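You operate a simulated robot arm through the tools that you are given. There is no shell and no other tool. Be economical: measure what you need, move in short steps, check, and stop when the job is done.

You are at the controls of a simulated robot arm. One attempt, no reset.

TASK
Tip the strainer's leaves and the cold tea into the red bowl, and put the teapot on the wooden tray.
Fine: empty both; strainer in the small grey dish; lid on the teapot.

It is judged by the outcome, as a careful person would: the job done as asked, and still so three seconds after it is handed in. It fails if anything else is knocked over, pushed out of place, dropped, spilled or broken. A push-on lid holds only when it is set on centred and level and pressed home; a screw cap is set on level and turned clockwise until tight.

THE ROBOT
A 6-joint arm with a two-finger parallel gripper, fixed in place. Base frame: the origin is at the foot of the arm, x ahead of it, y to its left, z up; the work surface is at about z = 930. Readings come in mm, rad, newtons and seconds.
With the tool pointing down near the work surface it reaches from about 320 to 700 mm from the base axis. Its first joint turns from -2.897 to 2.897 rad. Payload 4.1 kg.
The TCP is the grasp point between the finger pads, 23 mm short of the fingertips. In the tool frame z runs along the fingers and y along their closing line. The gripper opens to 94 mm. The fingers are 38 mm wide and 10 mm thick; the gripper's body (54 by 96 mm) begins 39 mm behind the TCP.
Orientation is that of the tool frame in the base frame, as [roll, pitch, yaw] about the fixed x, y, z axes, in that order (R = Rz(yaw) Ry(pitch) Rx(roll)). With the fingers straight down and closing along the base's y, the tool's x points along the base's -x, its y along +y and its z along -z.

THE INTERFACE
- The arm moves only by the tool nudge_tool. Its argument "increments" is a list of rows, each an object of numbers (a shift or turn left out is 0, a gripper value left out holds the last): "dx", "dy", "dz": the shift along the tool's x, y, z in units of 20 mm (1.0 is 20 mm); "rx", "ry", "rz": the turn, a rotation vector about the tool's x, y, z in units of 6 degrees (1.0 is 6 degrees); "claw": the closure, from 0 (fully open) to 1 (shut). In form: [{"dx": .., "dy": .., "dz": .., "rx": .., "ry": .., "rz": .., "claw": ..}, ...]. A call has 1 to 8 rows; each row shifts and turns the commanded pose from where the row before left it, along the tool's axes as they then stand. A call with a number of a shift or a turn outside -1 to 1 is refused whole. Each row takes 0.2 s and may step no farther than 50 mm and 0.15 rad from the row before; otherwise, or with a gripper value out of range, the whole call is refused. A pose out of reach is approached as far as the arm can. The call stops where the force on the tool passes 60 N (or 10 N more than at its start, if that is more) or the arm is blocked; 0.2 s more then pass. The fingers move at their own pace (about 45 mm/s each) and stop on an object; they squeeze with about 29 N. The grip force told is the motor's: it shows also when the fingers shut on nothing. Time passes only in rows, and 0.2 s behind the last, so rows that do not move let the fingers close. It gives the time, the measured TCP pose, the force on the tool (base axes), the opening and the grip force at its end, in the units of the frame above (readings bear some noise), with the torque about the TCP (base axes, N m) and any sound that the robot's microphone picked up.
- Cameras (640 x 400 px; columns grow to the right, rows downward): "scene" is fixed at [399, 497.8, 1674.1]; the picture's right is [-1.00, -0.02, 0.00], its down [-0.02, 0.78, -0.62] and it looks along [0.01, -0.62, -0.78] (base axes); focal length 270 px, centre (320, 200). "wrist" rides on the gripper at [86, 16, -74] in the tool frame; the picture's right is [-0.18, 0.98, 0.00], its down [-0.58, -0.11, -0.81] and it looks along [-0.79, -0.15, 0.59] (tool axes); focal length 243 px, centre (320, 200).
- get_image(camera): a new picture of that camera. It takes no simulated time.
- move_column(by): slides the trunk up (or, below 0, down) by that many mm; the arm rides with it, the base frame stays. It gives what a move gives, with no picture.
- locate(camera, pixels): for up to 12 pixels [column, row] of the newest picture of that camera ("zoom" is the newest enlarged one), the place [x, y, z] in the base frame of the surface seen there, good to about 2 mm. It takes no simulated time.
- enlarge(camera, box): a new picture of the part [left, top, right, bottom] of that camera's present view, enlarged. It takes no simulated time.
- job_done(): hands the job in; it is judged then, once.

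Go step by step. Measure first, check grasps and placings, and put right what went wrong. The budget is 80 turns and 46 pictures, counting those below and the enlarged ones. Unless the task says otherwise, let go and move clear before handing in, and close with one line.

The tools are called after ">>>" as a command line: name --argument value ..., lists and objects as JSON in quotes. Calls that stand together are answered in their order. nudge_tool: Moves the arm, as the interface text tells. Its arguments: {"type":"object","properties":{"increments":{"type":"array","items":{"type":"object","properties":{"dx":{"type":"number"},"dy":{"type":"number"},"dz":{"type":"number"},"rx":{"type":"number"},"ry":{"type":"number"},"rz":{"type":"number"},"claw":{"type":"number"}}}}},"required":["increments"]} The other tools are called the same way: move_column (by) slides the trunk up or down; get_image (camera) takes a picture; locate (camera, pixels) gives the place of the surface under pixels of a picture; enlarge (camera, box) takes an enlarged picture of a part of a camera's view; job_done () hands the job in.

At the start:

```text
time: 0.0
tcp_pos: [342.9, -69.1, 1275.6]
tcp_rot: [3.139, 0.0, -3.141]
ft_force: [-0.7, 0.0, -0.8]
ft_torque: [0.01, -0.01, -0.01]
grip_width: 94.0
gripper_force: 0.1
trunk travel left (down, up): [-525.0, 65.0]
```

scene: 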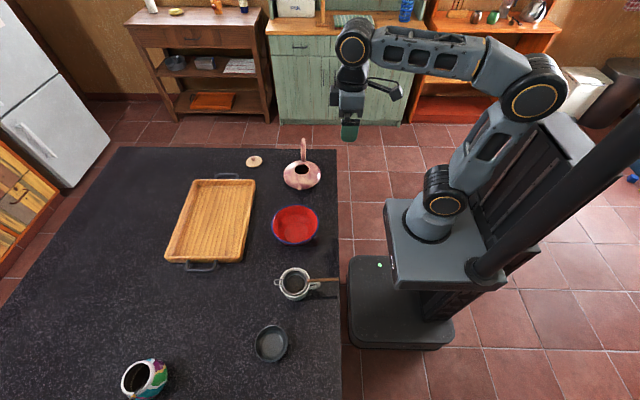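
wrist: 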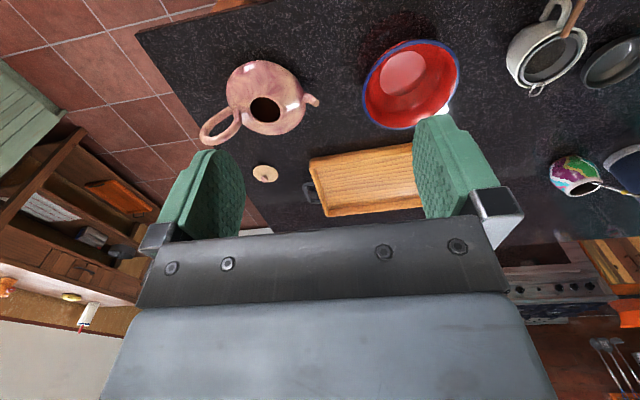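

The scene shows the teapot near (302,175), its lid at (254,161), the bowl at (296,225), the strainer on a cup at (295,283) and the grey dish at (271,343). I'll enlarge these to measure them.

>>> enlarge --camera "scene" --box '[230, 130, 350, 205]'

>>> locate --camera "zoom" --pixels '[[128, 165], [128, 150], [100, 165], [384, 215], [385, 280], [300, 240], [475, 250], [395, 50], [405, 110], [330, 180], [420, 190], [500, 300]]'

>>> enlarge --camera "scene" --box '[240, 255, 352, 325]'

>>> locate --camera "scene" --pixels '[[296, 226], [273, 225], [319, 225], [296, 207], [296, 242], [271, 345], [256, 343], [287, 343], [271, 328], [271, 358], [210, 220], [295, 283]]'

```text
5.33 times, centred on (290, 168) of scene
```

zoom: 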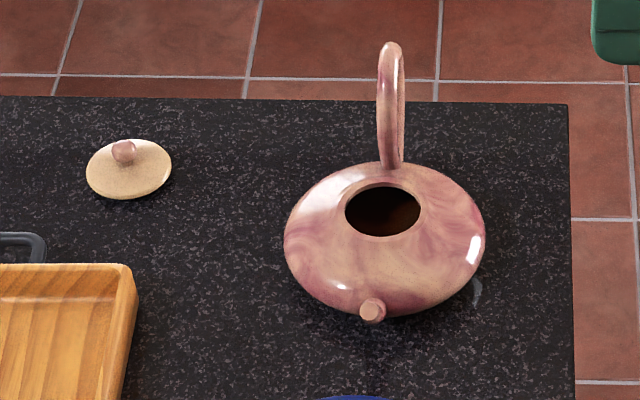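

```text
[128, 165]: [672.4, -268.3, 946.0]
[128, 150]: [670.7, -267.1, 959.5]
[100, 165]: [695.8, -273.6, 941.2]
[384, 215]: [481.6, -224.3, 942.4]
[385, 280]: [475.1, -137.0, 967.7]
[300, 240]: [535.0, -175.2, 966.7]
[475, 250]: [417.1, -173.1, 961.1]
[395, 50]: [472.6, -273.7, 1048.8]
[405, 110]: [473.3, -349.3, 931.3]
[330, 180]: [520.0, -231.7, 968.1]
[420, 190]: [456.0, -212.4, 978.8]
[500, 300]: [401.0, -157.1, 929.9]
```

```text
5.71 times, centred on (296, 290) of scene
```

zoom: 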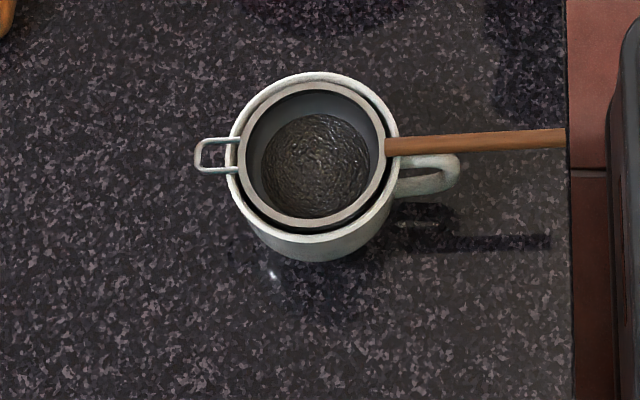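

```text
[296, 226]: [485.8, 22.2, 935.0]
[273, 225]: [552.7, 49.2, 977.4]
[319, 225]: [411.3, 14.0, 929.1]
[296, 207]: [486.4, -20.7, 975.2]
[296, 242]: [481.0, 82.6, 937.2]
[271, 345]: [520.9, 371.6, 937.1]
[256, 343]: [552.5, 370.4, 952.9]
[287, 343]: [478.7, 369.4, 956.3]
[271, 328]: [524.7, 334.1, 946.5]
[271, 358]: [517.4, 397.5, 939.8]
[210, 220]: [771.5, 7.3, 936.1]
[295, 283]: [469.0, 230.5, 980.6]
```

The strainer rests in a mug with its wooden handle pointing towards the robot. I'll measure the handle, rim and mug.

>>> locate --camera "zoom" --pixels '[[395, 145], [450, 142], [500, 139], [550, 138], [562, 137], [202, 155], [318, 85], [310, 222], [245, 155], [383, 150], [318, 165], [312, 76]]'

>>> enlarge --camera "scene" --box '[240, 195, 352, 265]'

>>> enlarge --camera "scene" --box '[160, 165, 272, 275]'

>>> locate --camera "scene" --pixels '[[336, 300], [336, 250], [336, 200], [238, 259], [173, 258], [199, 181], [252, 182], [210, 190], [205, 250], [335, 280], [338, 279], [328, 281]]'

```text
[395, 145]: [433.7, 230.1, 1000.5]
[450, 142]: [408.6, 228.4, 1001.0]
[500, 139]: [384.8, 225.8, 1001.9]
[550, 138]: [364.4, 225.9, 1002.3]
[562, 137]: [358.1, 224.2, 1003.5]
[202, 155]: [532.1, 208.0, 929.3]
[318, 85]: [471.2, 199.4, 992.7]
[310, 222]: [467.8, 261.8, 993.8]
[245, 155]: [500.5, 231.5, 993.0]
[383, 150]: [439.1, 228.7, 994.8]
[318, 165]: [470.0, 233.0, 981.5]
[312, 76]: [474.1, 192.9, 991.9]
```

```text
5.71 times, centred on (296, 230) of scene
```

zoom: 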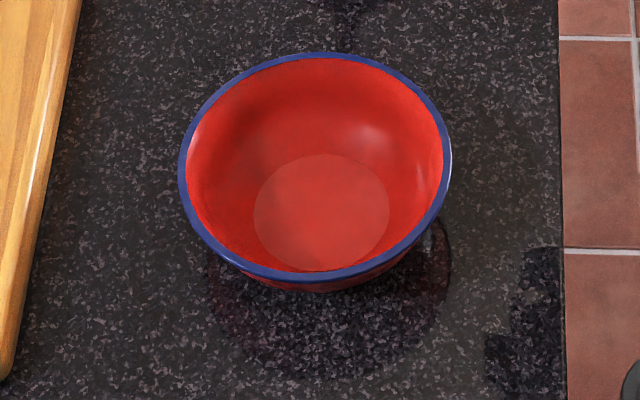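

```text
3.64 times, centred on (216, 220) of scene
```

zoom: 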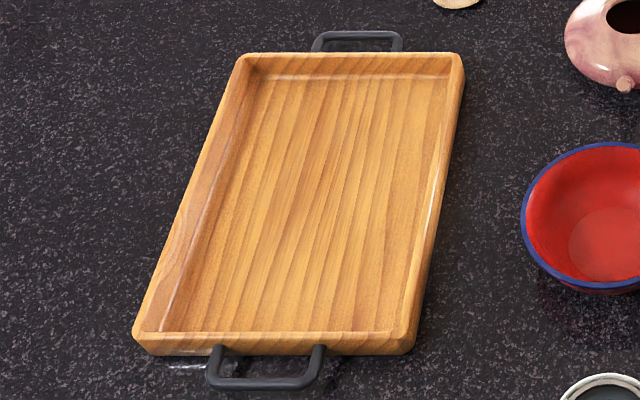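

```text
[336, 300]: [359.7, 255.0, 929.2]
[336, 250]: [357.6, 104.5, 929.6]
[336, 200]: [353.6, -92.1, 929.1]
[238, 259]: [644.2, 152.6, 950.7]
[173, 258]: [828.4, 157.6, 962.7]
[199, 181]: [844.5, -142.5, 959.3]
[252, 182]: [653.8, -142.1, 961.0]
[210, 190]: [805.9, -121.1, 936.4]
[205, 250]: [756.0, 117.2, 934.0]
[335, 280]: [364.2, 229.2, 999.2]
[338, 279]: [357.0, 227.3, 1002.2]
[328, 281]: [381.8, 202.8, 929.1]
```

The strainer handle runs from x≈435 to 357 at y≈226 and z≈1000, and the bowl is centred near (486,47). I'll open with a move to a standoff beside the handle, then tilt the tool about the handle so there's rotation to spare for tipping.

>>> nudge_tool --increments '[{"dx": -0.2, "dy": 1, "dz": 0.8, "claw": 0.3}, {"dx": -0.2, "dy": 1, "dz": 0.8}, {"dx": -0.2, "dy": 1, "dz": 0.8}, {"dx": -0.2, "dy": 1, "dz": 0.8}, {"dx": -0.2, "dy": 1, "dz": 0.8}, {"dx": -0.2, "dy": 1, "dz": 0.8}, {"dx": -0.2, "dy": 1, "dz": 0.8}, {"dx": -0.2, "dy": 1, "dz": 0.8}]'

>>> nudge_tool --increments '[{"dy": 0.95, "dz": 0.85, "rx": -1}, {"dy": 0.95, "dz": 0.85}, {"dy": 0.95, "dz": 0.85}, {"dy": 0.95, "dz": 0.85}, {"rx": -1}, {"rx": -1}, {"rx": -1}, {"rx": -1}]'

>>> nudge_tool --increments '[{"rx": -1}, {}]'

>>> get_image --camera "wrist"

```text
time: 1.8
tcp_pos: [375.5, 90.0, 1148.1]
tcp_rot: [-3.141, 0.0, 3.141]
ft_force: [0.2, 0.9, -0.2]
ft_torque: [0.01, -0.02, 0.03]
grip_width: 66.0
gripper_force: 0.1
trunk travel left (down, up): [-525.0, 65.0]
```

```text
time: 3.6
tcp_pos: [374.6, 171.0, 1085.3]
tcp_rot: [2.617, 0.001, -3.141]
ft_force: [0.2, 0.3, -0.2]
ft_torque: [-0.01, -0.02, 0.02]
grip_width: 65.9
gripper_force: 0.1
trunk travel left (down, up): [-525.0, 65.0]
```

```text
time: 4.2
tcp_pos: [374.0, 172.7, 1087.3]
tcp_rot: [2.511, 0.0, 3.141]
ft_force: [0.6, -0.7, -0.2]
ft_torque: [0.03, -0.02, 0.0]
grip_width: 65.9
gripper_force: 0.1
trunk travel left (down, up): [-525.0, 65.0]
```

```text
39 pictures are left
```

wrist: 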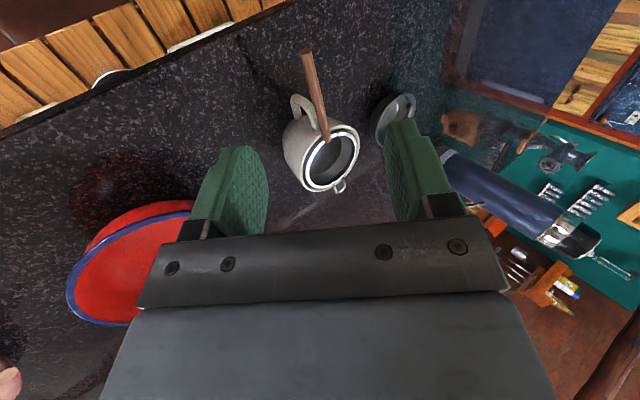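

The tool is tilted 36° and the handle shows in the wrist view from (303,50) to (328,138). I'll locate it to refine the approach.

>>> locate --camera "wrist" --pixels '[[306, 55], [310, 75], [316, 95], [321, 115], [298, 100], [305, 98]]'

```text
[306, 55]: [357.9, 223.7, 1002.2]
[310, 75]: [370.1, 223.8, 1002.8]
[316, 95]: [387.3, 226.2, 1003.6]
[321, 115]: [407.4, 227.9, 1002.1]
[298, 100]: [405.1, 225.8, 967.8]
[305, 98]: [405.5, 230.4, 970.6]
```

The handle axis is near (375,225,998), as planned. I'll approach along the tool axis and close.

>>> nudge_tool --increments '[{"dy": -0.25, "dz": 0.9}, {"dy": -0.25, "dz": 0.9}, {"dz": 1}, {"dz": 1}, {"dz": 0.9}, {"dz": 0.4}, {}]'

>>> nudge_tool --increments '[{"claw": 1}, {}, {}, {}, {}]'

>>> get_image --camera "wrist"

```text
time: 5.8
tcp_pos: [375.2, 225.0, 998.9]
tcp_rot: [2.514, -0.001, 3.141]
ft_force: [-0.7, 0.0, 0.6]
ft_torque: [-0.01, 0.02, -0.02]
grip_width: 65.9
gripper_force: 0.0
trunk travel left (down, up): [-525.0, 65.0]
```

```text
time: 7.0
tcp_pos: [374.2, 224.8, 999.3]
tcp_rot: [2.514, 0.005, -3.141]
ft_force: [1.1, 4.2, 9.7]
ft_torque: [0.13, -1.29, 0.4]
grip_width: 7.7
gripper_force: 29.9
trunk travel left (down, up): [-525.0, 65.0]
```

```text
38 pictures are left
```

wrist: 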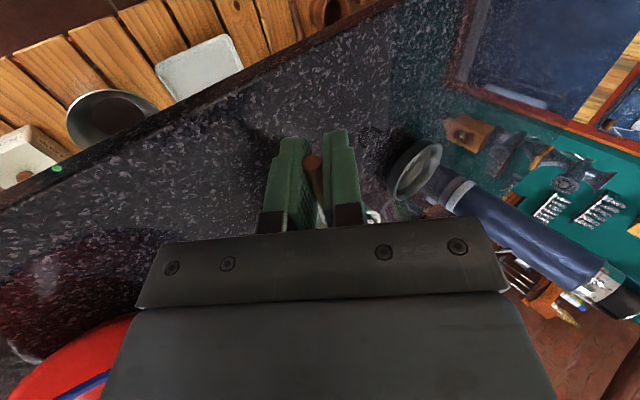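

The handle is gripped (7.7 mm, 30 N). I'll lift straight up in base z and check.

>>> nudge_tool --increments '[{"dy": 0.15, "dz": -0.2}, {"dy": 0.29, "dz": -0.4}, {"dy": 0.29, "dz": -0.4}, {"dy": 0.5, "dz": -0.69}, {"dy": 0.5, "dz": -0.69}, {}]'

>>> enlarge --camera "scene" --box '[230, 195, 390, 315]'

```text
time: 8.4
tcp_pos: [375.2, 221.7, 1056.6]
tcp_rot: [2.513, 0.001, -3.14]
ft_force: [0.1, 0.0, 0.0]
ft_torque: [-0.01, 0.03, -0.04]
grip_width: 6.7
gripper_force: 29.2
trunk travel left (down, up): [-525.0, 65.0]
```

```text
3.33 times, centred on (310, 255) of scene
```

zoom: 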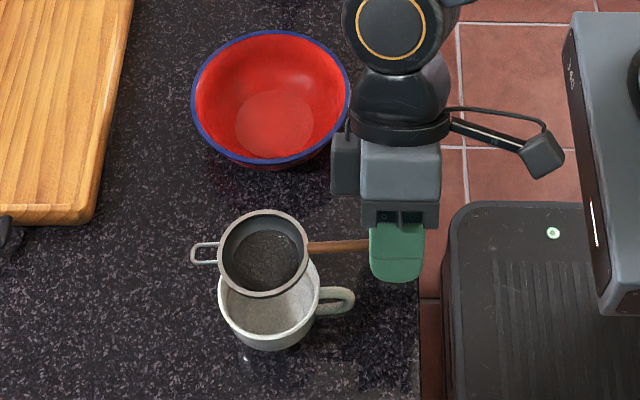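

The strainer hangs level, clear of the mug, and the mug looks empty. I'll carry it over the bowl without tipping.

>>> nudge_tool --increments '[{"dx": -0.094, "dy": -0.843, "dz": -0.754}, {"dx": -0.094, "dy": -0.843, "dz": -0.754}, {"dx": -0.094, "dy": -0.843, "dz": -0.754}, {"dx": -0.094, "dy": -0.843, "dz": -0.754}, {"dx": -0.094, "dy": -0.843, "dz": -0.754}, {"dx": -0.094, "dy": -0.843, "dz": -0.754}, {"dx": -0.094, "dy": -0.843, "dz": -0.754}, {"dx": -0.094, "dy": -0.843, "dz": -0.754}]'

>>> enlarge --camera "scene" --box '[230, 155, 390, 275]'

>>> locate --camera "scene" --pixels '[[295, 286], [295, 293], [290, 275], [271, 345]]'

```text
time: 10.2
tcp_pos: [388.8, 41.1, 1073.8]
tcp_rot: [2.514, -0.001, 3.141]
ft_force: [-1.1, -0.3, -0.6]
ft_torque: [0.02, 0.08, -0.01]
grip_width: 6.6
gripper_force: 29.0
trunk travel left (down, up): [-525.0, 65.0]
```

```text
3.33 times, centred on (310, 215) of scene
```

zoom: 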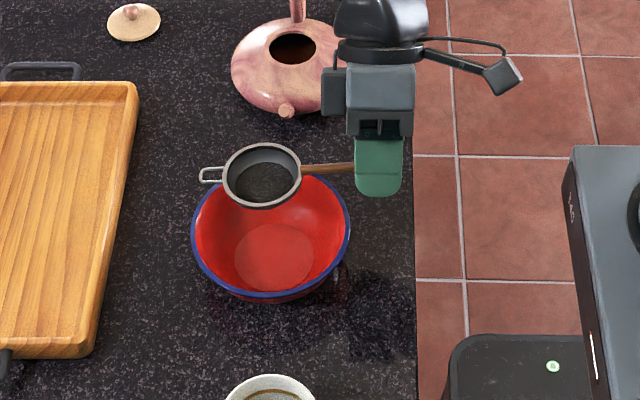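

```text
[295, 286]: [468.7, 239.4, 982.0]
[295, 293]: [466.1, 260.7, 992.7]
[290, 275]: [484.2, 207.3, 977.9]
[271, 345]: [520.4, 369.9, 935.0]
```

The strainer is over the bowl centre. Now I'll roll it over about the handle in stages.

>>> nudge_tool --increments '[{"rx": 1}, {"rx": 1}, {"rx": 1}, {"rx": 1}, {"rx": 1}, {"rx": 1}, {"rx": 1}, {"rx": 1}]'

>>> nudge_tool --increments '[{"rx": 1}, {"rx": 1}, {"rx": 1}, {"rx": 1}, {"rx": 1}, {"rx": 1}, {"rx": 1}, {"rx": 1}]'

>>> enlarge --camera "scene" --box '[230, 155, 390, 275]'

```text
time: 12.0
tcp_pos: [390.1, 43.5, 1075.5]
tcp_rot: [-2.931, -0.001, -3.139]
ft_force: [0.1, -0.2, 0.3]
ft_torque: [0.0, 0.02, 0.0]
grip_width: 6.8
gripper_force: 29.2
trunk travel left (down, up): [-525.0, 65.0]
```

```text
time: 13.8
tcp_pos: [390.5, 44.8, 1074.3]
tcp_rot: [-2.092, 0.002, 3.141]
ft_force: [-0.2, -0.6, -0.3]
ft_torque: [0.01, 0.04, 0.01]
grip_width: 6.9
gripper_force: 28.7
trunk travel left (down, up): [-525.0, 65.0]
```

```text
3.33 times, centred on (310, 215) of scene
```

zoom: 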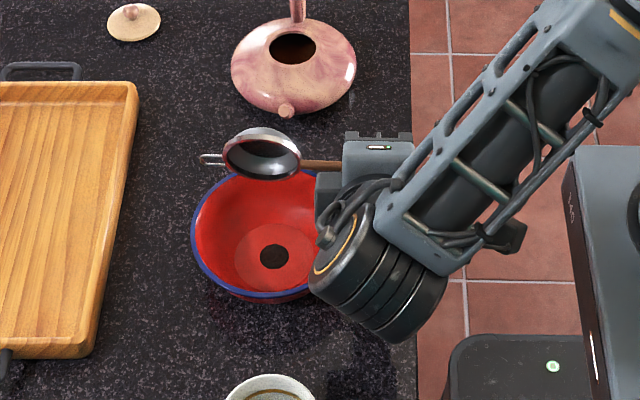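

The leaves have started to fall and land inside the bowl (spot at (272,257)). I'll keep rolling and rise slightly so the wrist stays clear.

>>> nudge_tool --increments '[{"rx": 1, "dy": -0.35, "dz": -0.2}, {"rx": 1, "dy": -0.35, "dz": -0.15}, {"rx": 1, "dy": -0.4, "dz": -0.1}, {"rx": 1, "dy": -0.4}, {"rx": 1}, {"rx": 1}, {}]'

>>> enlarge --camera "scene" --box '[230, 155, 390, 275]'

```text
time: 15.4
tcp_pos: [390.9, 40.2, 1105.6]
tcp_rot: [-1.463, 0.0, 3.142]
ft_force: [-0.7, 0.8, -0.3]
ft_torque: [0.01, 0.03, 0.0]
grip_width: 6.8
gripper_force: 29.4
trunk travel left (down, up): [-525.0, 65.0]
```

```text
3.33 times, centred on (310, 215) of scene
```

zoom: 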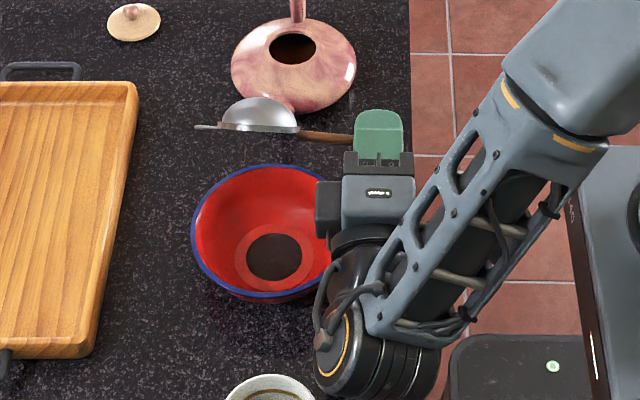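

More leaves are out and the strainer is at about 132°. I'll roll another 12° while rising, wait, then roll back and look inside.

>>> nudge_tool --increments '[{"rx": 1, "dy": -0.5}, {"rx": 1, "dy": -0.5}, {}, {}, {"rx": -0.5}, {"rx": 0.5}, {"rx": -0.5}, {"rx": 0.5}]'

>>> nudge_tool --increments '[{"rx": -1}, {"rx": -1}, {"rx": -1}, {"rx": -1}, {"rx": -1}, {"rx": -1}, {"rx": -1}, {"rx": -1}]'

>>> nudge_tool --increments '[{"rx": -1}, {"rx": -1}, {"rx": -1}, {"rx": -1}, {"rx": -1}, {"rx": -1}, {"rx": -1}, {"rx": -1}]'

>>> enlarge --camera "scene" --box '[230, 155, 390, 275]'

```text
time: 17.2
tcp_pos: [391.5, -17.1, 1087.7]
tcp_rot: [-1.266, -0.001, -3.139]
ft_force: [1.1, 0.3, -0.5]
ft_torque: [0.05, 0.01, 0.03]
grip_width: 7.1
gripper_force: 29.0
out of reach, approached as far as the arm can: row 1, 2, 6
trunk travel left (down, up): [-525.0, 65.0]
```

```text
time: 19.0
tcp_pos: [389.8, -16.2, 1087.7]
tcp_rot: [-2.097, 0.0, -3.141]
ft_force: [0.6, 0.4, -1.4]
ft_torque: [-0.01, 0.05, -0.01]
grip_width: 6.6
gripper_force: 28.8
trunk travel left (down, up): [-525.0, 65.0]
```

```text
time: 20.8
tcp_pos: [390.8, -17.4, 1088.2]
tcp_rot: [-2.934, 0.0, 3.142]
ft_force: [0.6, 0.4, -0.2]
ft_torque: [0.01, 0.03, 0.01]
grip_width: 6.8
gripper_force: 29.2
trunk travel left (down, up): [-525.0, 65.0]
```

```text
3.33 times, centred on (310, 215) of scene
```

zoom: 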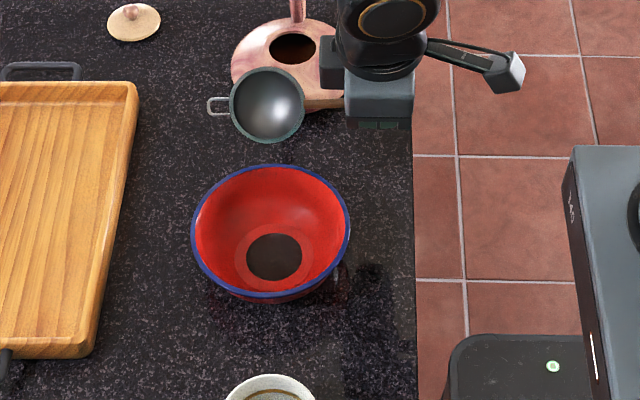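

The strainer is empty and the leaves lie in the bowl. I'll level it and carry it to the grey dish near (518,368), passing above the mug.

>>> nudge_tool --increments '[{"rx": -1}, {"rx": -1}, {"rx": -1}, {"rx": -1}, {"rx": -1}, {"rx": -1}, {"rx": -1}, {"rx": -1}]'

>>> nudge_tool --increments '[{"dx": -0.1, "dy": 0.97, "dz": 0.707}, {"dx": -0.1, "dy": 0.97, "dz": 0.707}, {"dx": -0.1, "dy": 0.97, "dz": 0.707}, {"dx": -0.1, "dy": 0.97, "dz": 0.707}, {"dx": -0.1, "dy": 0.97, "dz": 0.707}, {"dx": -0.1, "dy": 0.97, "dz": 0.707}, {"dx": -0.1, "dy": 0.97, "dz": 0.707}, {"dx": -0.1, "dy": 0.97, "dz": 0.707}]'

>>> nudge_tool --increments '[{"dx": -0.1, "dy": 0.97, "dz": 0.707}, {"dx": -0.1, "dy": 0.97, "dz": 0.707}, {"dx": -0.1, "dy": 0.97, "dz": 0.707}, {"dx": -0.1, "dy": 0.97, "dz": 0.707}, {"dx": -0.1, "dy": 0.97, "dz": 0.707}, {"dx": -0.1, "dy": 0.97, "dz": 0.707}, {"dx": -0.1, "dy": 0.97, "dz": 0.707}, {}]'

>>> enlarge --camera "scene" --box '[220, 250, 380, 370]'

>>> locate --camera "zoom" --pixels '[[205, 370], [205, 290], [170, 330], [240, 330], [205, 330], [205, 390]]'

```text
time: 22.6
tcp_pos: [389.1, -17.3, 1087.9]
tcp_rot: [2.511, 0.0, 3.14]
ft_force: [0.1, -0.3, -0.5]
ft_torque: [-0.07, 0.04, 0.01]
grip_width: 6.8
gripper_force: 29.8
trunk travel left (down, up): [-525.0, 65.0]
```

```text
time: 24.4
tcp_pos: [405.5, 177.9, 1088.9]
tcp_rot: [2.513, -0.001, 3.141]
ft_force: [-0.3, -0.1, 0.7]
ft_torque: [0.0, 0.06, -0.02]
grip_width: 6.7
gripper_force: 28.9
trunk travel left (down, up): [-525.0, 65.0]
```

```text
time: 26.2
tcp_pos: [421.3, 341.6, 1086.5]
tcp_rot: [2.513, -0.001, 3.139]
ft_force: [0.2, 0.9, -0.2]
ft_torque: [-0.02, 0.01, 0.03]
grip_width: 6.7
gripper_force: 28.5
trunk travel left (down, up): [-525.0, 65.0]
```

```text
3.33 times, centred on (300, 310) of scene
```

zoom: 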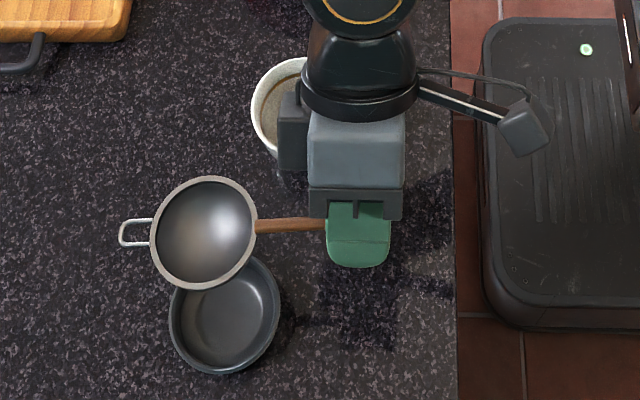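

```text
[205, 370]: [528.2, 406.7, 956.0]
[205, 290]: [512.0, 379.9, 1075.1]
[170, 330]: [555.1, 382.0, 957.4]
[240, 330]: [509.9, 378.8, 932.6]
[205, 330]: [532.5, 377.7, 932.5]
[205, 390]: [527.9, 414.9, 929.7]
```

The strainer hangs level at z≈1085, and the dish is centred near (516,370). I'll locate the strainer rim for the offset.

>>> locate --camera "zoom" --pixels '[[153, 238], [255, 228], [207, 180], [200, 286], [120, 237], [205, 225], [279, 298], [222, 372], [270, 95], [168, 325]]'

```text
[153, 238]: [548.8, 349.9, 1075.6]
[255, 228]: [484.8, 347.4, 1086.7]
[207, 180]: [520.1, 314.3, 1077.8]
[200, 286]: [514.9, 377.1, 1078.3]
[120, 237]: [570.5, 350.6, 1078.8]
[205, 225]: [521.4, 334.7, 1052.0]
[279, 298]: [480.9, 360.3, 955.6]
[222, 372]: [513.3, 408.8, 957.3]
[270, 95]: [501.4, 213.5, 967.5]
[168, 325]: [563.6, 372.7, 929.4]
```

The strainer is centred at (516,346) with its bottom about 38 mm below the TCP, and the dish is centred at (516,370). I'll shift 24 mm in +y and descend.

>>> nudge_tool --increments '[{"dy": 0.97, "dz": 0.707}, {"dy": -0.589, "dz": 0.808}, {"dy": -0.589, "dz": 0.808}, {"dy": -0.589, "dz": 0.808}, {"dy": -0.589, "dz": 0.808}, {"dy": -0.4, "dz": 0.55}, {}]'

>>> enlarge --camera "scene" --box '[220, 280, 340, 370]'

>>> locate --camera "zoom" --pixels '[[270, 370], [272, 250], [205, 310], [340, 300], [270, 305], [265, 395]]'

```text
time: 27.8
tcp_pos: [419.6, 366.6, 993.7]
tcp_rot: [2.514, -0.001, 3.14]
ft_force: [0.5, -0.8, -0.8]
ft_torque: [0.0, 0.03, 0.01]
grip_width: 6.7
gripper_force: 28.4
trunk travel left (down, up): [-525.0, 65.0]
```

```text
4.44 times, centred on (280, 325) of scene
```

zoom: 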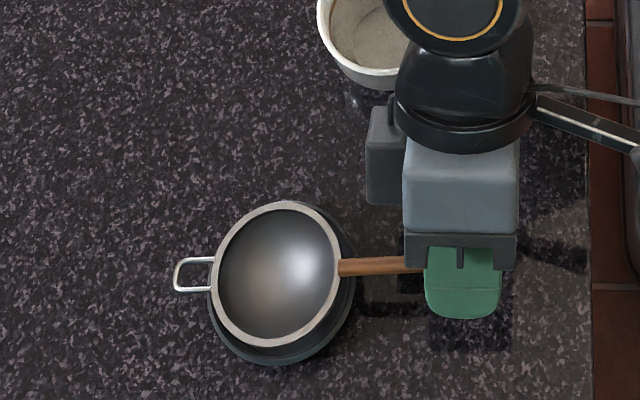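

```text
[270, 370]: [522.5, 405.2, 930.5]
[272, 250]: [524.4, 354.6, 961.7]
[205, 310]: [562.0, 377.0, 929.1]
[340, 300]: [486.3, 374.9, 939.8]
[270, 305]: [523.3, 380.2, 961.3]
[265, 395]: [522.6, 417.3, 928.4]
```

It's well centred over the dish. I'll lower it in small steps until the force shows contact.

>>> nudge_tool --increments '[{"dy": -0.147, "dz": 0.2}, {"dy": -0.147, "dz": 0.2}, {"dy": -0.08, "dz": 0.11}, {}]'

>>> nudge_tool --increments '[{"dy": -0.06, "dz": 0.08}, {"dy": -0.06, "dz": 0.08}, {}]'

```text
time: 28.8
tcp_pos: [420.0, 366.0, 981.7]
tcp_rot: [2.514, 0.002, -3.14]
ft_force: [0.1, 0.0, -0.2]
ft_torque: [-0.02, 0.09, 0.03]
grip_width: 6.9
gripper_force: 28.9
trunk travel left (down, up): [-525.0, 65.0]
```

```text
time: 29.6
tcp_pos: [419.7, 366.6, 976.3]
tcp_rot: [2.512, 0.001, 3.141]
ft_force: [0.1, -0.2, -0.3]
ft_torque: [0.0, 0.01, 0.02]
grip_width: 6.9
gripper_force: 29.7
trunk travel left (down, up): [-525.0, 65.0]
```

No contact yet at z=976. I'll continue in 2 mm steps.

>>> nudge_tool --increments '[{"dy": -0.06, "dz": 0.08}, {}]'

>>> nudge_tool --increments '[{"dy": -0.06, "dz": 0.08}, {}]'

>>> nudge_tool --increments '[{"dy": -0.06, "dz": 0.08}, {}]'

```text
time: 30.2
tcp_pos: [419.9, 366.0, 976.1]
tcp_rot: [2.513, 0.0, 3.141]
ft_force: [0.7, 0.3, -0.2]
ft_torque: [0.01, 0.07, 0.01]
grip_width: 6.7
gripper_force: 28.7
trunk travel left (down, up): [-525.0, 65.0]
```

```text
time: 30.8
tcp_pos: [420.7, 366.8, 973.8]
tcp_rot: [2.513, 0.0, -3.14]
ft_force: [0.2, 0.4, -0.2]
ft_torque: [-0.01, 0.05, -0.03]
grip_width: 7.0
gripper_force: 28.7
trunk travel left (down, up): [-525.0, 65.0]
```

```text
time: 31.4
tcp_pos: [420.7, 368.1, 972.2]
tcp_rot: [2.513, 0.0, 3.141]
ft_force: [0.0, -0.2, -0.7]
ft_torque: [0.02, 0.02, 0.02]
grip_width: 7.0
gripper_force: 29.2
trunk travel left (down, up): [-525.0, 65.0]
```

>>> nudge_tool --increments '[{"dy": -0.06, "dz": 0.08}, {}]'

>>> nudge_tool --increments '[{"dy": -0.06, "dz": 0.08}, {}]'

>>> nudge_tool --increments '[{"dy": -0.06, "dz": 0.08}, {}]'

```text
time: 32.0
tcp_pos: [418.9, 366.9, 970.2]
tcp_rot: [2.514, 0.001, -3.141]
ft_force: [-0.3, 0.5, 4.5]
ft_torque: [-0.01, -0.47, 0.07]
grip_width: 6.7
gripper_force: 29.6
trunk travel left (down, up): [-525.0, 65.0]
```

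```text
time: 32.6
tcp_pos: [420.3, 366.6, 969.5]
tcp_rot: [2.512, 0.004, -3.142]
ft_force: [1.1, 1.1, 10.8]
ft_torque: [0.11, -1.23, 0.11]
grip_width: 7.1
gripper_force: 28.3
trunk travel left (down, up): [-525.0, 65.0]
```

```text
time: 33.2
tcp_pos: [419.0, 366.9, 966.5]
tcp_rot: [2.513, 0.003, 3.141]
ft_force: [-0.3, 1.8, 11.9]
ft_torque: [0.11, -1.3, 0.23]
grip_width: 6.9
gripper_force: 28.7
trunk travel left (down, up): [-525.0, 65.0]
```

Contact came at z≈970 (about 11 N up). I'll ease up 2 mm, open slightly because the lower finger is close to the table, then back off along the tool axis.

>>> nudge_tool --increments '[{"dy": 0.1, "dz": -0.14}, {}]'

>>> nudge_tool --increments '[{"claw": 0.8}, {}]'

>>> nudge_tool --increments '[{"dz": -0.5}, {"dz": -1, "claw": 0.6}, {"dz": -1}, {"dz": -1}, {"dz": -1}, {"dz": -1}]'

>>> get_image --camera "scene"

```text
time: 33.8
tcp_pos: [419.7, 367.3, 968.7]
tcp_rot: [2.513, -0.002, 3.141]
ft_force: [0.7, 0.6, -0.1]
ft_torque: [-0.02, 0.01, 0.0]
grip_width: 6.8
gripper_force: 29.0
trunk travel left (down, up): [-525.0, 65.0]
```

```text
time: 34.4
tcp_pos: [420.4, 367.5, 968.4]
tcp_rot: [2.514, 0.0, 3.139]
ft_force: [0.1, 0.0, 0.6]
ft_torque: [0.0, -0.01, -0.04]
grip_width: 18.7
gripper_force: 0.0
trunk travel left (down, up): [-525.0, 65.0]
```

```text
time: 35.8
tcp_pos: [419.5, 301.1, 1057.2]
tcp_rot: [2.513, 0.001, 3.139]
ft_force: [0.2, 0.0, 0.2]
ft_torque: [0.01, -0.04, -0.02]
grip_width: 37.8
gripper_force: 0.0
trunk travel left (down, up): [-525.0, 65.0]
```

```text
30 pictures are left
```

scene: 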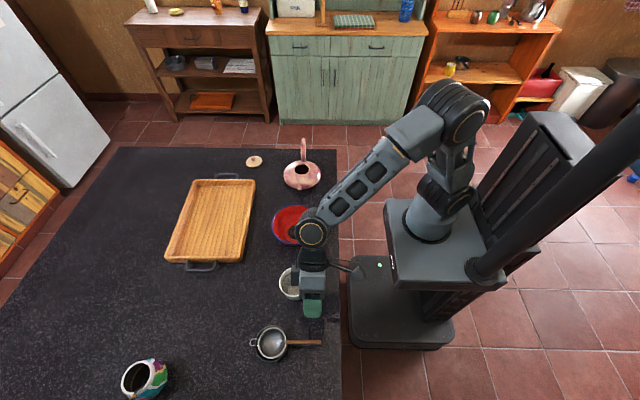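

The strainer sits in the grey dish. Next is the teapot handle, so I'll zoom on it and raise the arm.

>>> nudge_tool --increments '[{"dy": 0.589, "dz": -0.808}, {"dy": 0.589, "dz": -0.808}, {"dy": 0.589, "dz": -0.808}, {"dy": 0.589, "dz": -0.808}, {"dy": 0.589, "dz": -0.808}, {"dy": 0.589, "dz": -0.808}, {"dy": 0.589, "dz": -0.808}]'

>>> enlarge --camera "scene" --box '[270, 130, 334, 195]'

>>> locate --camera "zoom" --pixels '[[206, 60], [212, 90], [216, 130], [218, 160], [218, 200], [200, 80], [196, 110], [190, 235], [215, 245], [215, 310], [215, 350], [190, 375]]'

```text
time: 37.4
tcp_pos: [418.2, 301.6, 1197.8]
tcp_rot: [2.514, 0.001, -3.141]
ft_force: [0.1, 0.5, 0.4]
ft_torque: [0.0, 0.0, -0.04]
grip_width: 37.6
gripper_force: 0.2
trunk travel left (down, up): [-525.0, 65.0]
```

```text
6.15 times, centred on (302, 162) of scene
```

zoom: 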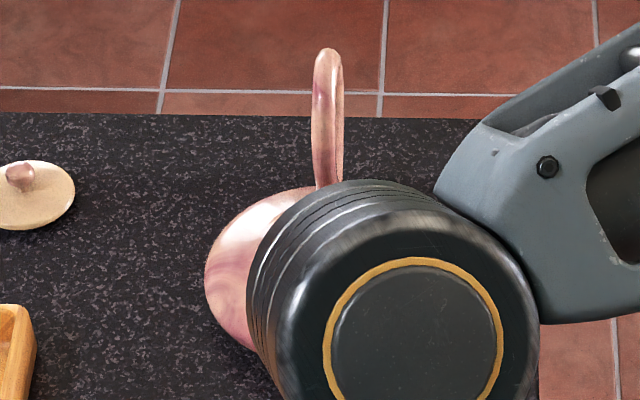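

```text
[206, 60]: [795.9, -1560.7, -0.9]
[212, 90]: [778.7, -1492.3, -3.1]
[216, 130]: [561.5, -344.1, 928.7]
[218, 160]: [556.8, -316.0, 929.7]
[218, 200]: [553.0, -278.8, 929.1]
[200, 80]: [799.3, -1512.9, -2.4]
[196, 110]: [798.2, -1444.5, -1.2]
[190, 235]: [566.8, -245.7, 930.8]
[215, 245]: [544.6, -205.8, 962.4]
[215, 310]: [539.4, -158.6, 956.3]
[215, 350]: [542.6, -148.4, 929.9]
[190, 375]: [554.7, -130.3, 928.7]
```

>>> locate --camera "zoom" --pixels '[[328, 52], [326, 65], [326, 90], [326, 120], [326, 150], [328, 180], [339, 90], [340, 130], [341, 165], [314, 90], [20, 178], [35, 200]]'

>>> nudge_tool --increments '[{"dy": -0.97, "dz": -0.707, "rx": 0.0}, {"dy": -0.97, "dz": -0.707}, {"dy": -0.97, "dz": -0.707}, {"dy": -0.97, "dz": -0.707}, {"dy": -0.97, "dz": -0.707}, {"dy": -0.97, "dz": -0.707}, {"dy": -0.97, "dz": -0.707}, {"dy": -0.97, "dz": -0.707}]'

>>> nudge_tool --increments '[{"dy": -0.97, "dz": -0.707}, {"dy": -0.97, "dz": -0.707}, {"dy": -0.97, "dz": -0.707}, {"dy": -0.97, "dz": -0.707}, {"dy": -0.97, "dz": -0.707}, {"dy": -0.97, "dz": -0.707}, {"dy": -0.97, "dz": -0.707}, {"dy": -0.97, "dz": -0.707}]'

>>> nudge_tool --increments '[{"rz": 1}, {"rz": 1}, {"rz": 1}, {"rz": 1}, {"rz": 1}, {"rz": 1}, {"rz": 1}, {"rz": 1}]'

>>> nudge_tool --increments '[{"rz": 1}, {"rz": 1}, {"rz": 1}, {"rz": 1}, {"rz": 1}, {"rz": 1}, {"rz": 1}, {}]'

```text
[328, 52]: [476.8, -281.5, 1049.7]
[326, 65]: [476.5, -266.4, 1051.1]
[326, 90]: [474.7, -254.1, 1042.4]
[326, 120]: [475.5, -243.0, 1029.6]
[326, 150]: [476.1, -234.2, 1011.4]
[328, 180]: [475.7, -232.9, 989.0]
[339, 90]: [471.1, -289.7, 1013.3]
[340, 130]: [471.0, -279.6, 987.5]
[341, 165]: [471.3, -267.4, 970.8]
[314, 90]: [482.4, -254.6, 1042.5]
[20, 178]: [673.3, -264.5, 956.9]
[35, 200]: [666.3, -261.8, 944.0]
```

```text
time: 39.2
tcp_pos: [419.2, 111.0, 1196.1]
tcp_rot: [2.514, -0.001, -3.14]
ft_force: [0.1, -0.9, -1.1]
ft_torque: [-0.04, 0.0, 0.03]
grip_width: 37.7
gripper_force: 0.0
trunk travel left (down, up): [-525.0, 65.0]
```

```text
time: 41.0
tcp_pos: [418.8, -80.2, 1197.8]
tcp_rot: [2.513, -0.001, -3.141]
ft_force: [-0.5, -0.1, 0.7]
ft_torque: [0.02, 0.01, 0.0]
grip_width: 37.3
gripper_force: 0.0
trunk travel left (down, up): [-525.0, 65.0]
```

```text
time: 42.8
tcp_pos: [418.5, -81.3, 1199.2]
tcp_rot: [2.69, -0.453, 2.408]
ft_force: [-0.5, 0.2, 0.2]
ft_torque: [-0.01, -0.01, -0.01]
grip_width: 37.6
gripper_force: 0.0
trunk travel left (down, up): [-525.0, 65.0]
```

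```text
time: 44.6
tcp_pos: [420.1, -81.9, 1198.2]
tcp_rot: [-3.141, -0.63, 1.571]
ft_force: [0.4, 0.5, 0.4]
ft_torque: [-0.02, 0.03, 0.02]
grip_width: 38.0
gripper_force: 0.1
trunk travel left (down, up): [-525.0, 65.0]
```

The handle is a loop in the plane x≈476, peaking at z≈1050 and spanning y≈-233 to about -297. The tool now closes along x and points +y and down, so I'll move to a standoff behind and above the handle with the gripper open.

>>> nudge_tool --increments '[{"dx": -0.835, "dy": 0.23, "dz": -0.608, "claw": 0.3}, {"dx": -0.835, "dy": 0.23, "dz": -0.608}, {"dx": -0.835, "dy": 0.23, "dz": -0.608}, {"dx": -0.835, "dy": 0.23, "dz": -0.608}, {"dx": -0.835, "dy": 0.23, "dz": -0.608}, {"dx": -0.835, "dy": 0.23, "dz": -0.608}, {"dx": -0.835, "dy": 0.23, "dz": -0.608}, {"dx": -0.835, "dy": 0.23, "dz": -0.608}]'

>>> nudge_tool --increments '[{"dx": -0.835, "dy": 0.23, "dz": -0.608}, {"dx": -0.835, "dy": 0.23, "dz": -0.608}, {"dx": -0.835, "dy": 0.23, "dz": -0.608}, {"dx": -0.835, "dy": 0.23, "dz": -0.608}, {"dx": -0.589, "dz": 0.808}, {"dx": -0.589, "dz": 0.808}, {"dx": -0.589, "dz": 0.808}, {"dx": -0.589, "dz": 0.808}]'

>>> get_image --camera "wrist"

```text
time: 46.4
tcp_pos: [457.5, -246.0, 1197.5]
tcp_rot: [-3.138, -0.628, 1.57]
ft_force: [0.0, -0.6, 0.0]
ft_torque: [-0.02, 0.01, -0.02]
grip_width: 66.1
gripper_force: 0.0
trunk travel left (down, up): [-525.0, 65.0]
```

```text
time: 48.2
tcp_pos: [465.0, -316.8, 1103.5]
tcp_rot: [-3.141, -0.627, 1.571]
ft_force: [0.4, 0.4, 0.1]
ft_torque: [0.04, 0.0, 0.02]
grip_width: 65.9
gripper_force: 0.0
out of reach, approached as far as the arm can: row 3, 4
trunk travel left (down, up): [-525.0, 65.0]
```

```text
28 pictures are left
```

wrist: 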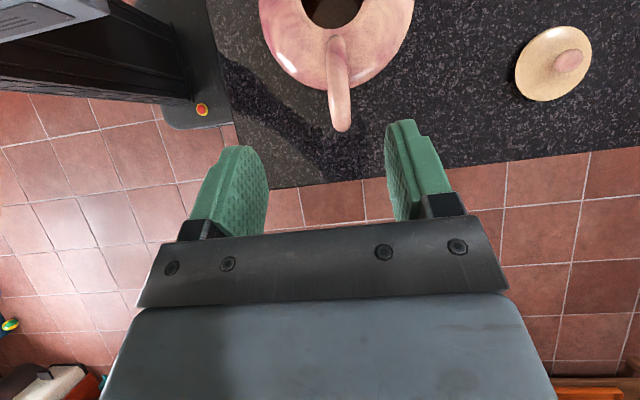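

The handle is visible at (338,90), slightly right of the finger centreline, which agrees with the measured offset. I'll approach it along the tool axis.

>>> nudge_tool --increments '[{"dx": -0.14, "dy": 0.26, "dz": 0.3}, {"dx": -0.14, "dy": 0.26, "dz": 0.7}, {"dz": 1}, {"dz": 1}, {"dz": 0.6}, {}]'

>>> get_image --camera "wrist"

```text
time: 49.6
tcp_pos: [475.9, -278.1, 1043.2]
tcp_rot: [3.141, -0.629, 1.571]
ft_force: [-0.5, 0.1, -0.6]
ft_torque: [0.01, -0.01, -0.01]
grip_width: 65.8
gripper_force: 0.1
trunk travel left (down, up): [-525.0, 65.0]
```

```text
27 pictures are left
```

wrist: 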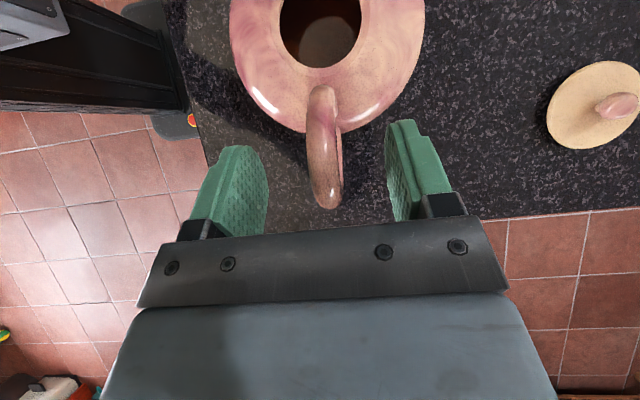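

The handle sits centred between the fingers. I'll go 15 mm deeper and close.

>>> nudge_tool --increments '[{"dz": 0.75}, {}, {"claw": 1}, {}, {}, {}, {}]'

>>> get_image --camera "wrist"

```text
time: 51.2
tcp_pos: [477.1, -269.0, 1031.0]
tcp_rot: [3.141, -0.628, 1.572]
ft_force: [0.5, -0.2, 0.4]
ft_torque: [-0.1, -0.02, -0.08]
grip_width: 14.3
gripper_force: 29.4
trunk travel left (down, up): [-525.0, 65.0]
```

```text
26 pictures are left
```

wrist: 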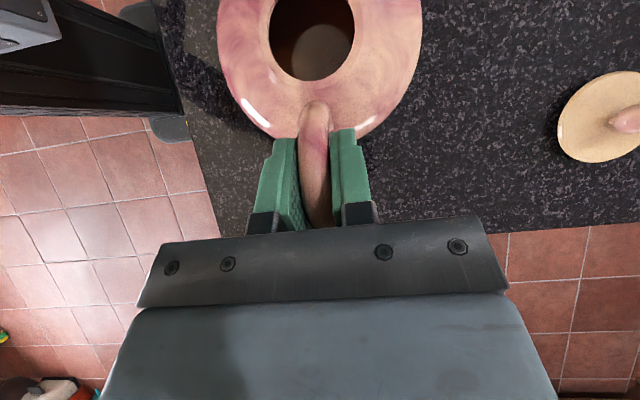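

The handle is gripped (14.3 mm, 29 N). I'll lift slowly and check that the pot stays level.

>>> nudge_tool --increments '[{"dx": 0.15, "dz": -0.2}, {"dx": 0.15, "dz": -0.2}, {"dx": 0.3, "dz": -0.4}, {"dx": 0.3, "dz": -0.4}, {"dx": 0.3, "dz": -0.4}, {"dx": 0.3, "dz": -0.4}, {}]'

>>> enlarge --camera "scene" --box '[230, 110, 390, 260]'

```text
time: 52.8
tcp_pos: [476.4, -268.4, 1080.8]
tcp_rot: [3.14, -0.629, 1.571]
ft_force: [-0.3, 0.2, -5.8]
ft_torque: [-0.4, 0.01, 0.03]
grip_width: 14.4
gripper_force: 28.8
trunk travel left (down, up): [-525.0, 65.0]
```

```text
2.67 times, centred on (310, 185) of scene
```

zoom: 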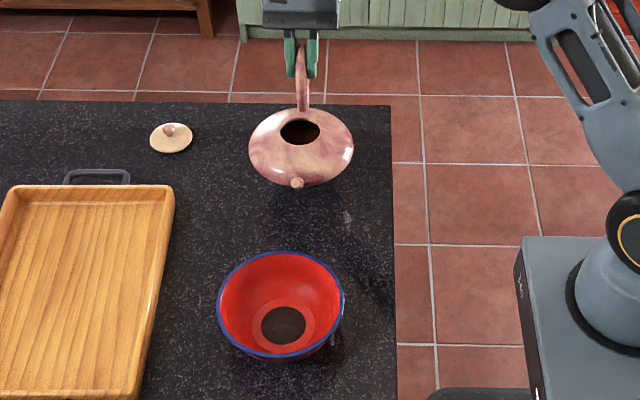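

The pot is lifted level and weighs about 5.8 N. I'll locate the spout tip and opening relative to the TCP.

>>> locate --camera "zoom" --pixels '[[297, 183], [297, 178], [300, 146], [300, 118], [280, 132], [321, 132], [250, 148], [353, 148], [300, 165], [218, 300], [344, 300], [280, 253]]'

```text
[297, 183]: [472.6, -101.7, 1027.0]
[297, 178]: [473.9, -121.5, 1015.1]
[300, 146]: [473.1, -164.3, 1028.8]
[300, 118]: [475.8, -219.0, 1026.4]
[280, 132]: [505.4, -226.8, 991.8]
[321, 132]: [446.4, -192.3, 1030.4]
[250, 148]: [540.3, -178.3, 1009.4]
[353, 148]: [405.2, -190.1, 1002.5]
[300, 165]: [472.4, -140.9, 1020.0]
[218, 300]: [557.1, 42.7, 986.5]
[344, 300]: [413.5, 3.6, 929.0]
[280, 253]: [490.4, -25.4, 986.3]
```

Relative to the TCP, the spout tip is at (+167 y, −54 z) and the opening centre at (+77, −52). I'll raise the pot and move it level until the spout tip is over the bowl centre.

>>> nudge_tool --increments '[{"dx": 0.25, "dz": -0.35, "dy": 0.1}, {"dx": 0.5, "dz": -0.69, "dy": 0.1}, {"dx": 0.589, "dz": -0.808, "dy": 0.1}, {"dx": 0.589, "dz": -0.808, "dy": 0.1}, {"dx": 0.5, "dz": -0.69, "dy": 0.1}, {"dx": 0.25, "dz": -0.35}, {"dx": 0.4, "dz": 0.29}, {"dx": 0.7, "dz": 0.51}]'

>>> nudge_tool --increments '[{"dx": 0.8, "dz": 0.58}, {"dx": 0.8, "dz": 0.58}, {"dx": 0.8, "dz": 0.58}, {"dx": 0.8, "dz": 0.58}, {"dx": 0.7, "dz": 0.51}, {"dx": 0.5, "dz": 0.36}, {"dx": 0.2, "dz": 0.15}, {}]'

>>> enlarge --camera "scene" --box '[230, 110, 390, 260]'

```text
time: 54.6
tcp_pos: [486.9, -239.4, 1172.3]
tcp_rot: [-3.141, -0.629, 1.57]
ft_force: [-0.3, 0.4, -5.0]
ft_torque: [-0.41, 0.02, 0.0]
grip_width: 14.3
gripper_force: 28.8
trunk travel left (down, up): [-525.0, 65.0]
```

```text
time: 56.4
tcp_pos: [487.2, -125.9, 1172.0]
tcp_rot: [-3.141, -0.629, 1.569]
ft_force: [0.7, 0.7, -5.2]
ft_torque: [-0.4, -0.02, 0.01]
grip_width: 14.5
gripper_force: 28.9
trunk travel left (down, up): [-525.0, 65.0]
```

```text
2.67 times, centred on (310, 185) of scene
```

zoom: 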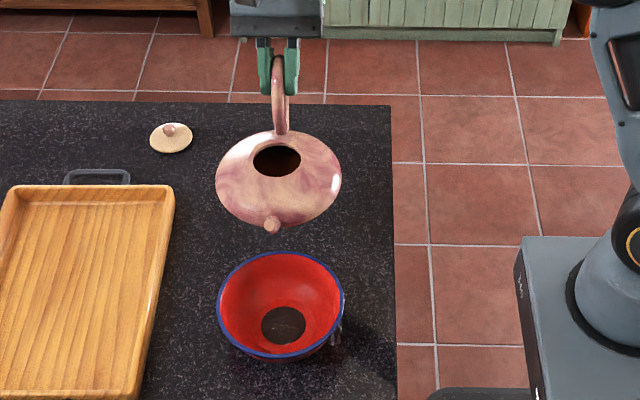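

The spout tip is above the bowl centre. I'll start tipping, compensating so the tip stays over the bowl.

>>> nudge_tool --increments '[{"dx": 0.24, "dz": 0.18, "ry": -1}, {"dx": 0.35, "dz": 0.2, "ry": -1}, {"dx": 0.43, "dz": 0.19, "ry": -1}, {"dx": 0.52, "dz": 0.17, "ry": -1}, {"dx": 0.64, "dz": 0.13, "ry": -1}, {}]'

>>> nudge_tool --increments '[{"dx": 0.7, "dz": -0.03, "ry": -1}, {}, {"dx": 0.75, "dz": -0.1, "ry": -1}, {}, {"dx": 0.8, "dz": -0.18, "ry": -1}, {}, {}]'

>>> enlarge --camera "scene" --box '[230, 110, 390, 260]'

```text
time: 57.8
tcp_pos: [486.2, -80.0, 1173.5]
tcp_rot: [-3.141, -0.103, 1.569]
ft_force: [0.3, 0.1, -5.5]
ft_torque: [-0.13, 0.01, -0.01]
grip_width: 14.5
gripper_force: 28.1
trunk travel left (down, up): [-525.0, 65.0]
```

```text
time: 59.4
tcp_pos: [486.8, -34.3, 1179.3]
tcp_rot: [-3.14, 0.21, 1.572]
ft_force: [0.3, 0.7, -5.6]
ft_torque: [0.05, 0.01, 0.02]
grip_width: 14.1
gripper_force: 28.9
trunk travel left (down, up): [-525.0, 65.0]
```

```text
2.67 times, centred on (310, 185) of scene
```

zoom: 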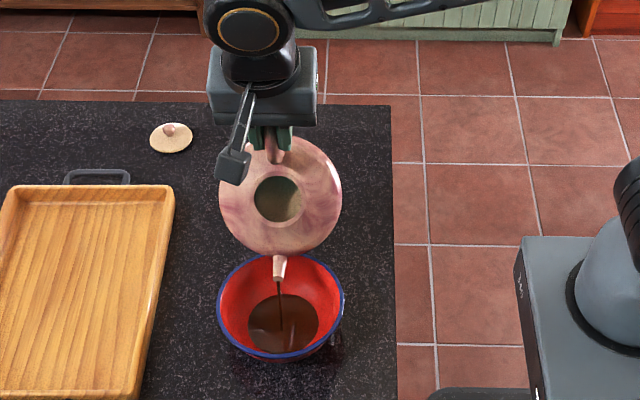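

Tea is pouring from the spout straight into the bowl. I'll wait a little and continue gradually.

>>> nudge_tool --increments '[{}, {}, {"dx": 0.83, "dz": -0.28, "ry": -1}, {}, {}, {"dx": 0.86, "dz": -0.37, "ry": -1}, {}, {}]'

>>> nudge_tool --increments '[{"dx": 0.8, "dz": -0.36, "ry": -1}, {}, {}, {"dx": 0.8, "dz": -0.46, "ry": -1}, {}, {}, {}, {}]'

>>> enlarge --camera "scene" --box '[230, 110, 390, 260]'

```text
time: 61.2
tcp_pos: [486.3, 1.0, 1182.7]
tcp_rot: [3.141, 0.418, 1.572]
ft_force: [0.4, 1.3, -4.8]
ft_torque: [0.1, -0.03, -0.03]
grip_width: 14.1
gripper_force: 28.8
trunk travel left (down, up): [-525.0, 65.0]
```

```text
time: 63.0
tcp_pos: [486.3, 37.7, 1182.6]
tcp_rot: [3.141, 0.629, 1.571]
ft_force: [-0.3, -0.1, -4.6]
ft_torque: [0.24, 0.0, 0.03]
grip_width: 14.1
gripper_force: 29.0
trunk travel left (down, up): [-525.0, 65.0]
```

```text
2.67 times, centred on (310, 185) of scene
```

zoom: 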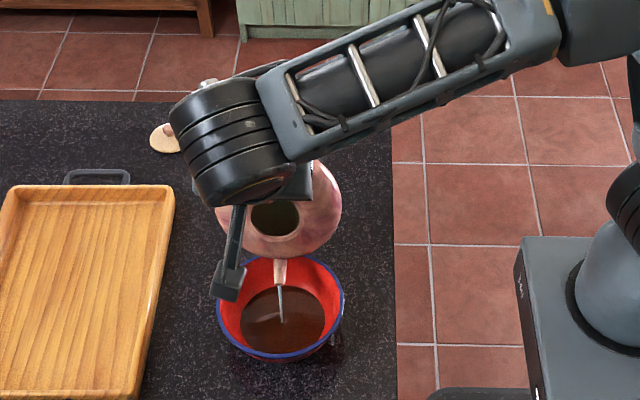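

Still pouring cleanly with the pot at 72°, and the bowl isn't overfull. I'll keep tipping past 90°.

>>> nudge_tool --increments '[{"dx": 0.69, "dz": -0.5, "ry": -1}, {}, {}, {"dx": 0.63, "dz": -0.57, "ry": -1}, {}, {}, {"dx": 0.57, "dz": -0.63, "ry": -1}, {}]'

>>> nudge_tool --increments '[{}, {"dx": 0.5, "dz": -0.69, "ry": -1}, {}, {"dx": 0.42, "dz": -0.74, "ry": -1}, {}, {"dx": 0.34, "dz": -0.78, "ry": -1}, {}, {}]'

>>> enlarge --camera "scene" --box '[230, 110, 390, 260]'

```text
time: 64.8
tcp_pos: [486.3, 90.4, 1183.0]
tcp_rot: [-3.142, 0.944, 1.572]
ft_force: [0.6, 0.3, -3.7]
ft_torque: [0.35, -0.01, -0.02]
grip_width: 14.1
gripper_force: 28.7
trunk travel left (down, up): [-525.0, 65.0]
```

```text
time: 66.6
tcp_pos: [486.7, 139.9, 1181.8]
tcp_rot: [3.141, 1.258, 1.57]
ft_force: [0.3, -0.1, -4.6]
ft_torque: [0.41, -0.02, -0.01]
grip_width: 14.2
gripper_force: 29.1
trunk travel left (down, up): [-525.0, 65.0]
```

```text
2.67 times, centred on (310, 185) of scene
```

zoom: 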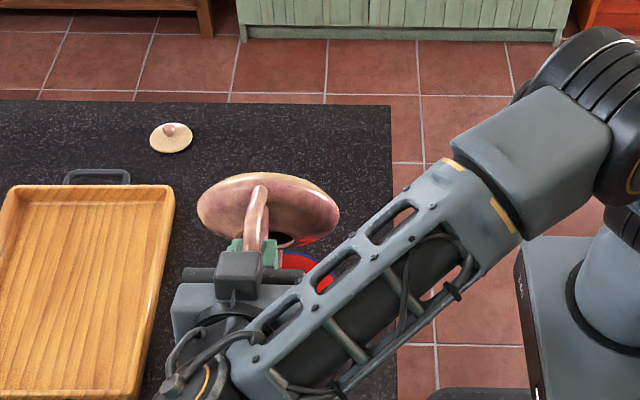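

The pot is at 108° and clear of the bowl. I'll go a little further and dwell so it drains.

>>> nudge_tool --increments '[{"dx": 0.23, "dz": -0.71, "ry": -1}, {"dx": 0.15, "dz": -0.68, "ry": -1}, {"dx": 0.07, "dz": -0.6, "ry": -1}, {}, {}, {}, {}, {}]'

>>> nudge_tool --increments '[{}, {}, {}, {}, {}]'

>>> enlarge --camera "scene" --box '[230, 110, 390, 260]'

```text
time: 68.4
tcp_pos: [492.7, 106.2, 1141.1]
tcp_rot: [-3.133, 1.56, 1.594]
ft_force: [0.0, -0.3, -5.5]
ft_torque: [0.5, -0.01, 0.0]
grip_width: 14.2
gripper_force: 28.9
out of reach, approached as far as the arm can: row 1, 2, 3
trunk travel left (down, up): [-525.0, 65.0]
```

```text
time: 69.6
tcp_pos: [492.4, 105.4, 1142.9]
tcp_rot: [-3.127, 1.561, 1.6]
ft_force: [0.3, -0.2, -4.2]
ft_torque: [0.46, 0.0, 0.01]
grip_width: 14.3
gripper_force: 28.8
trunk travel left (down, up): [-525.0, 65.0]
```

```text
2.67 times, centred on (310, 185) of scene
```

zoom: 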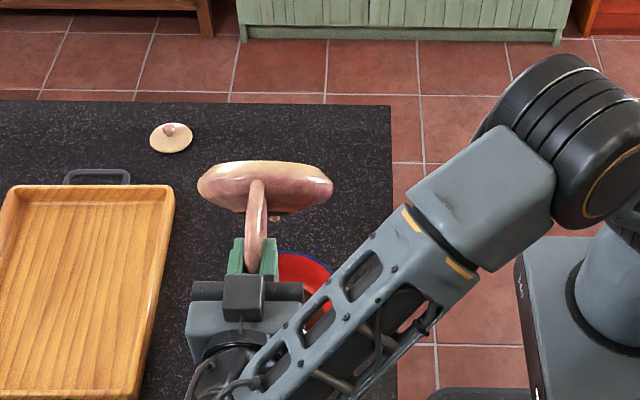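

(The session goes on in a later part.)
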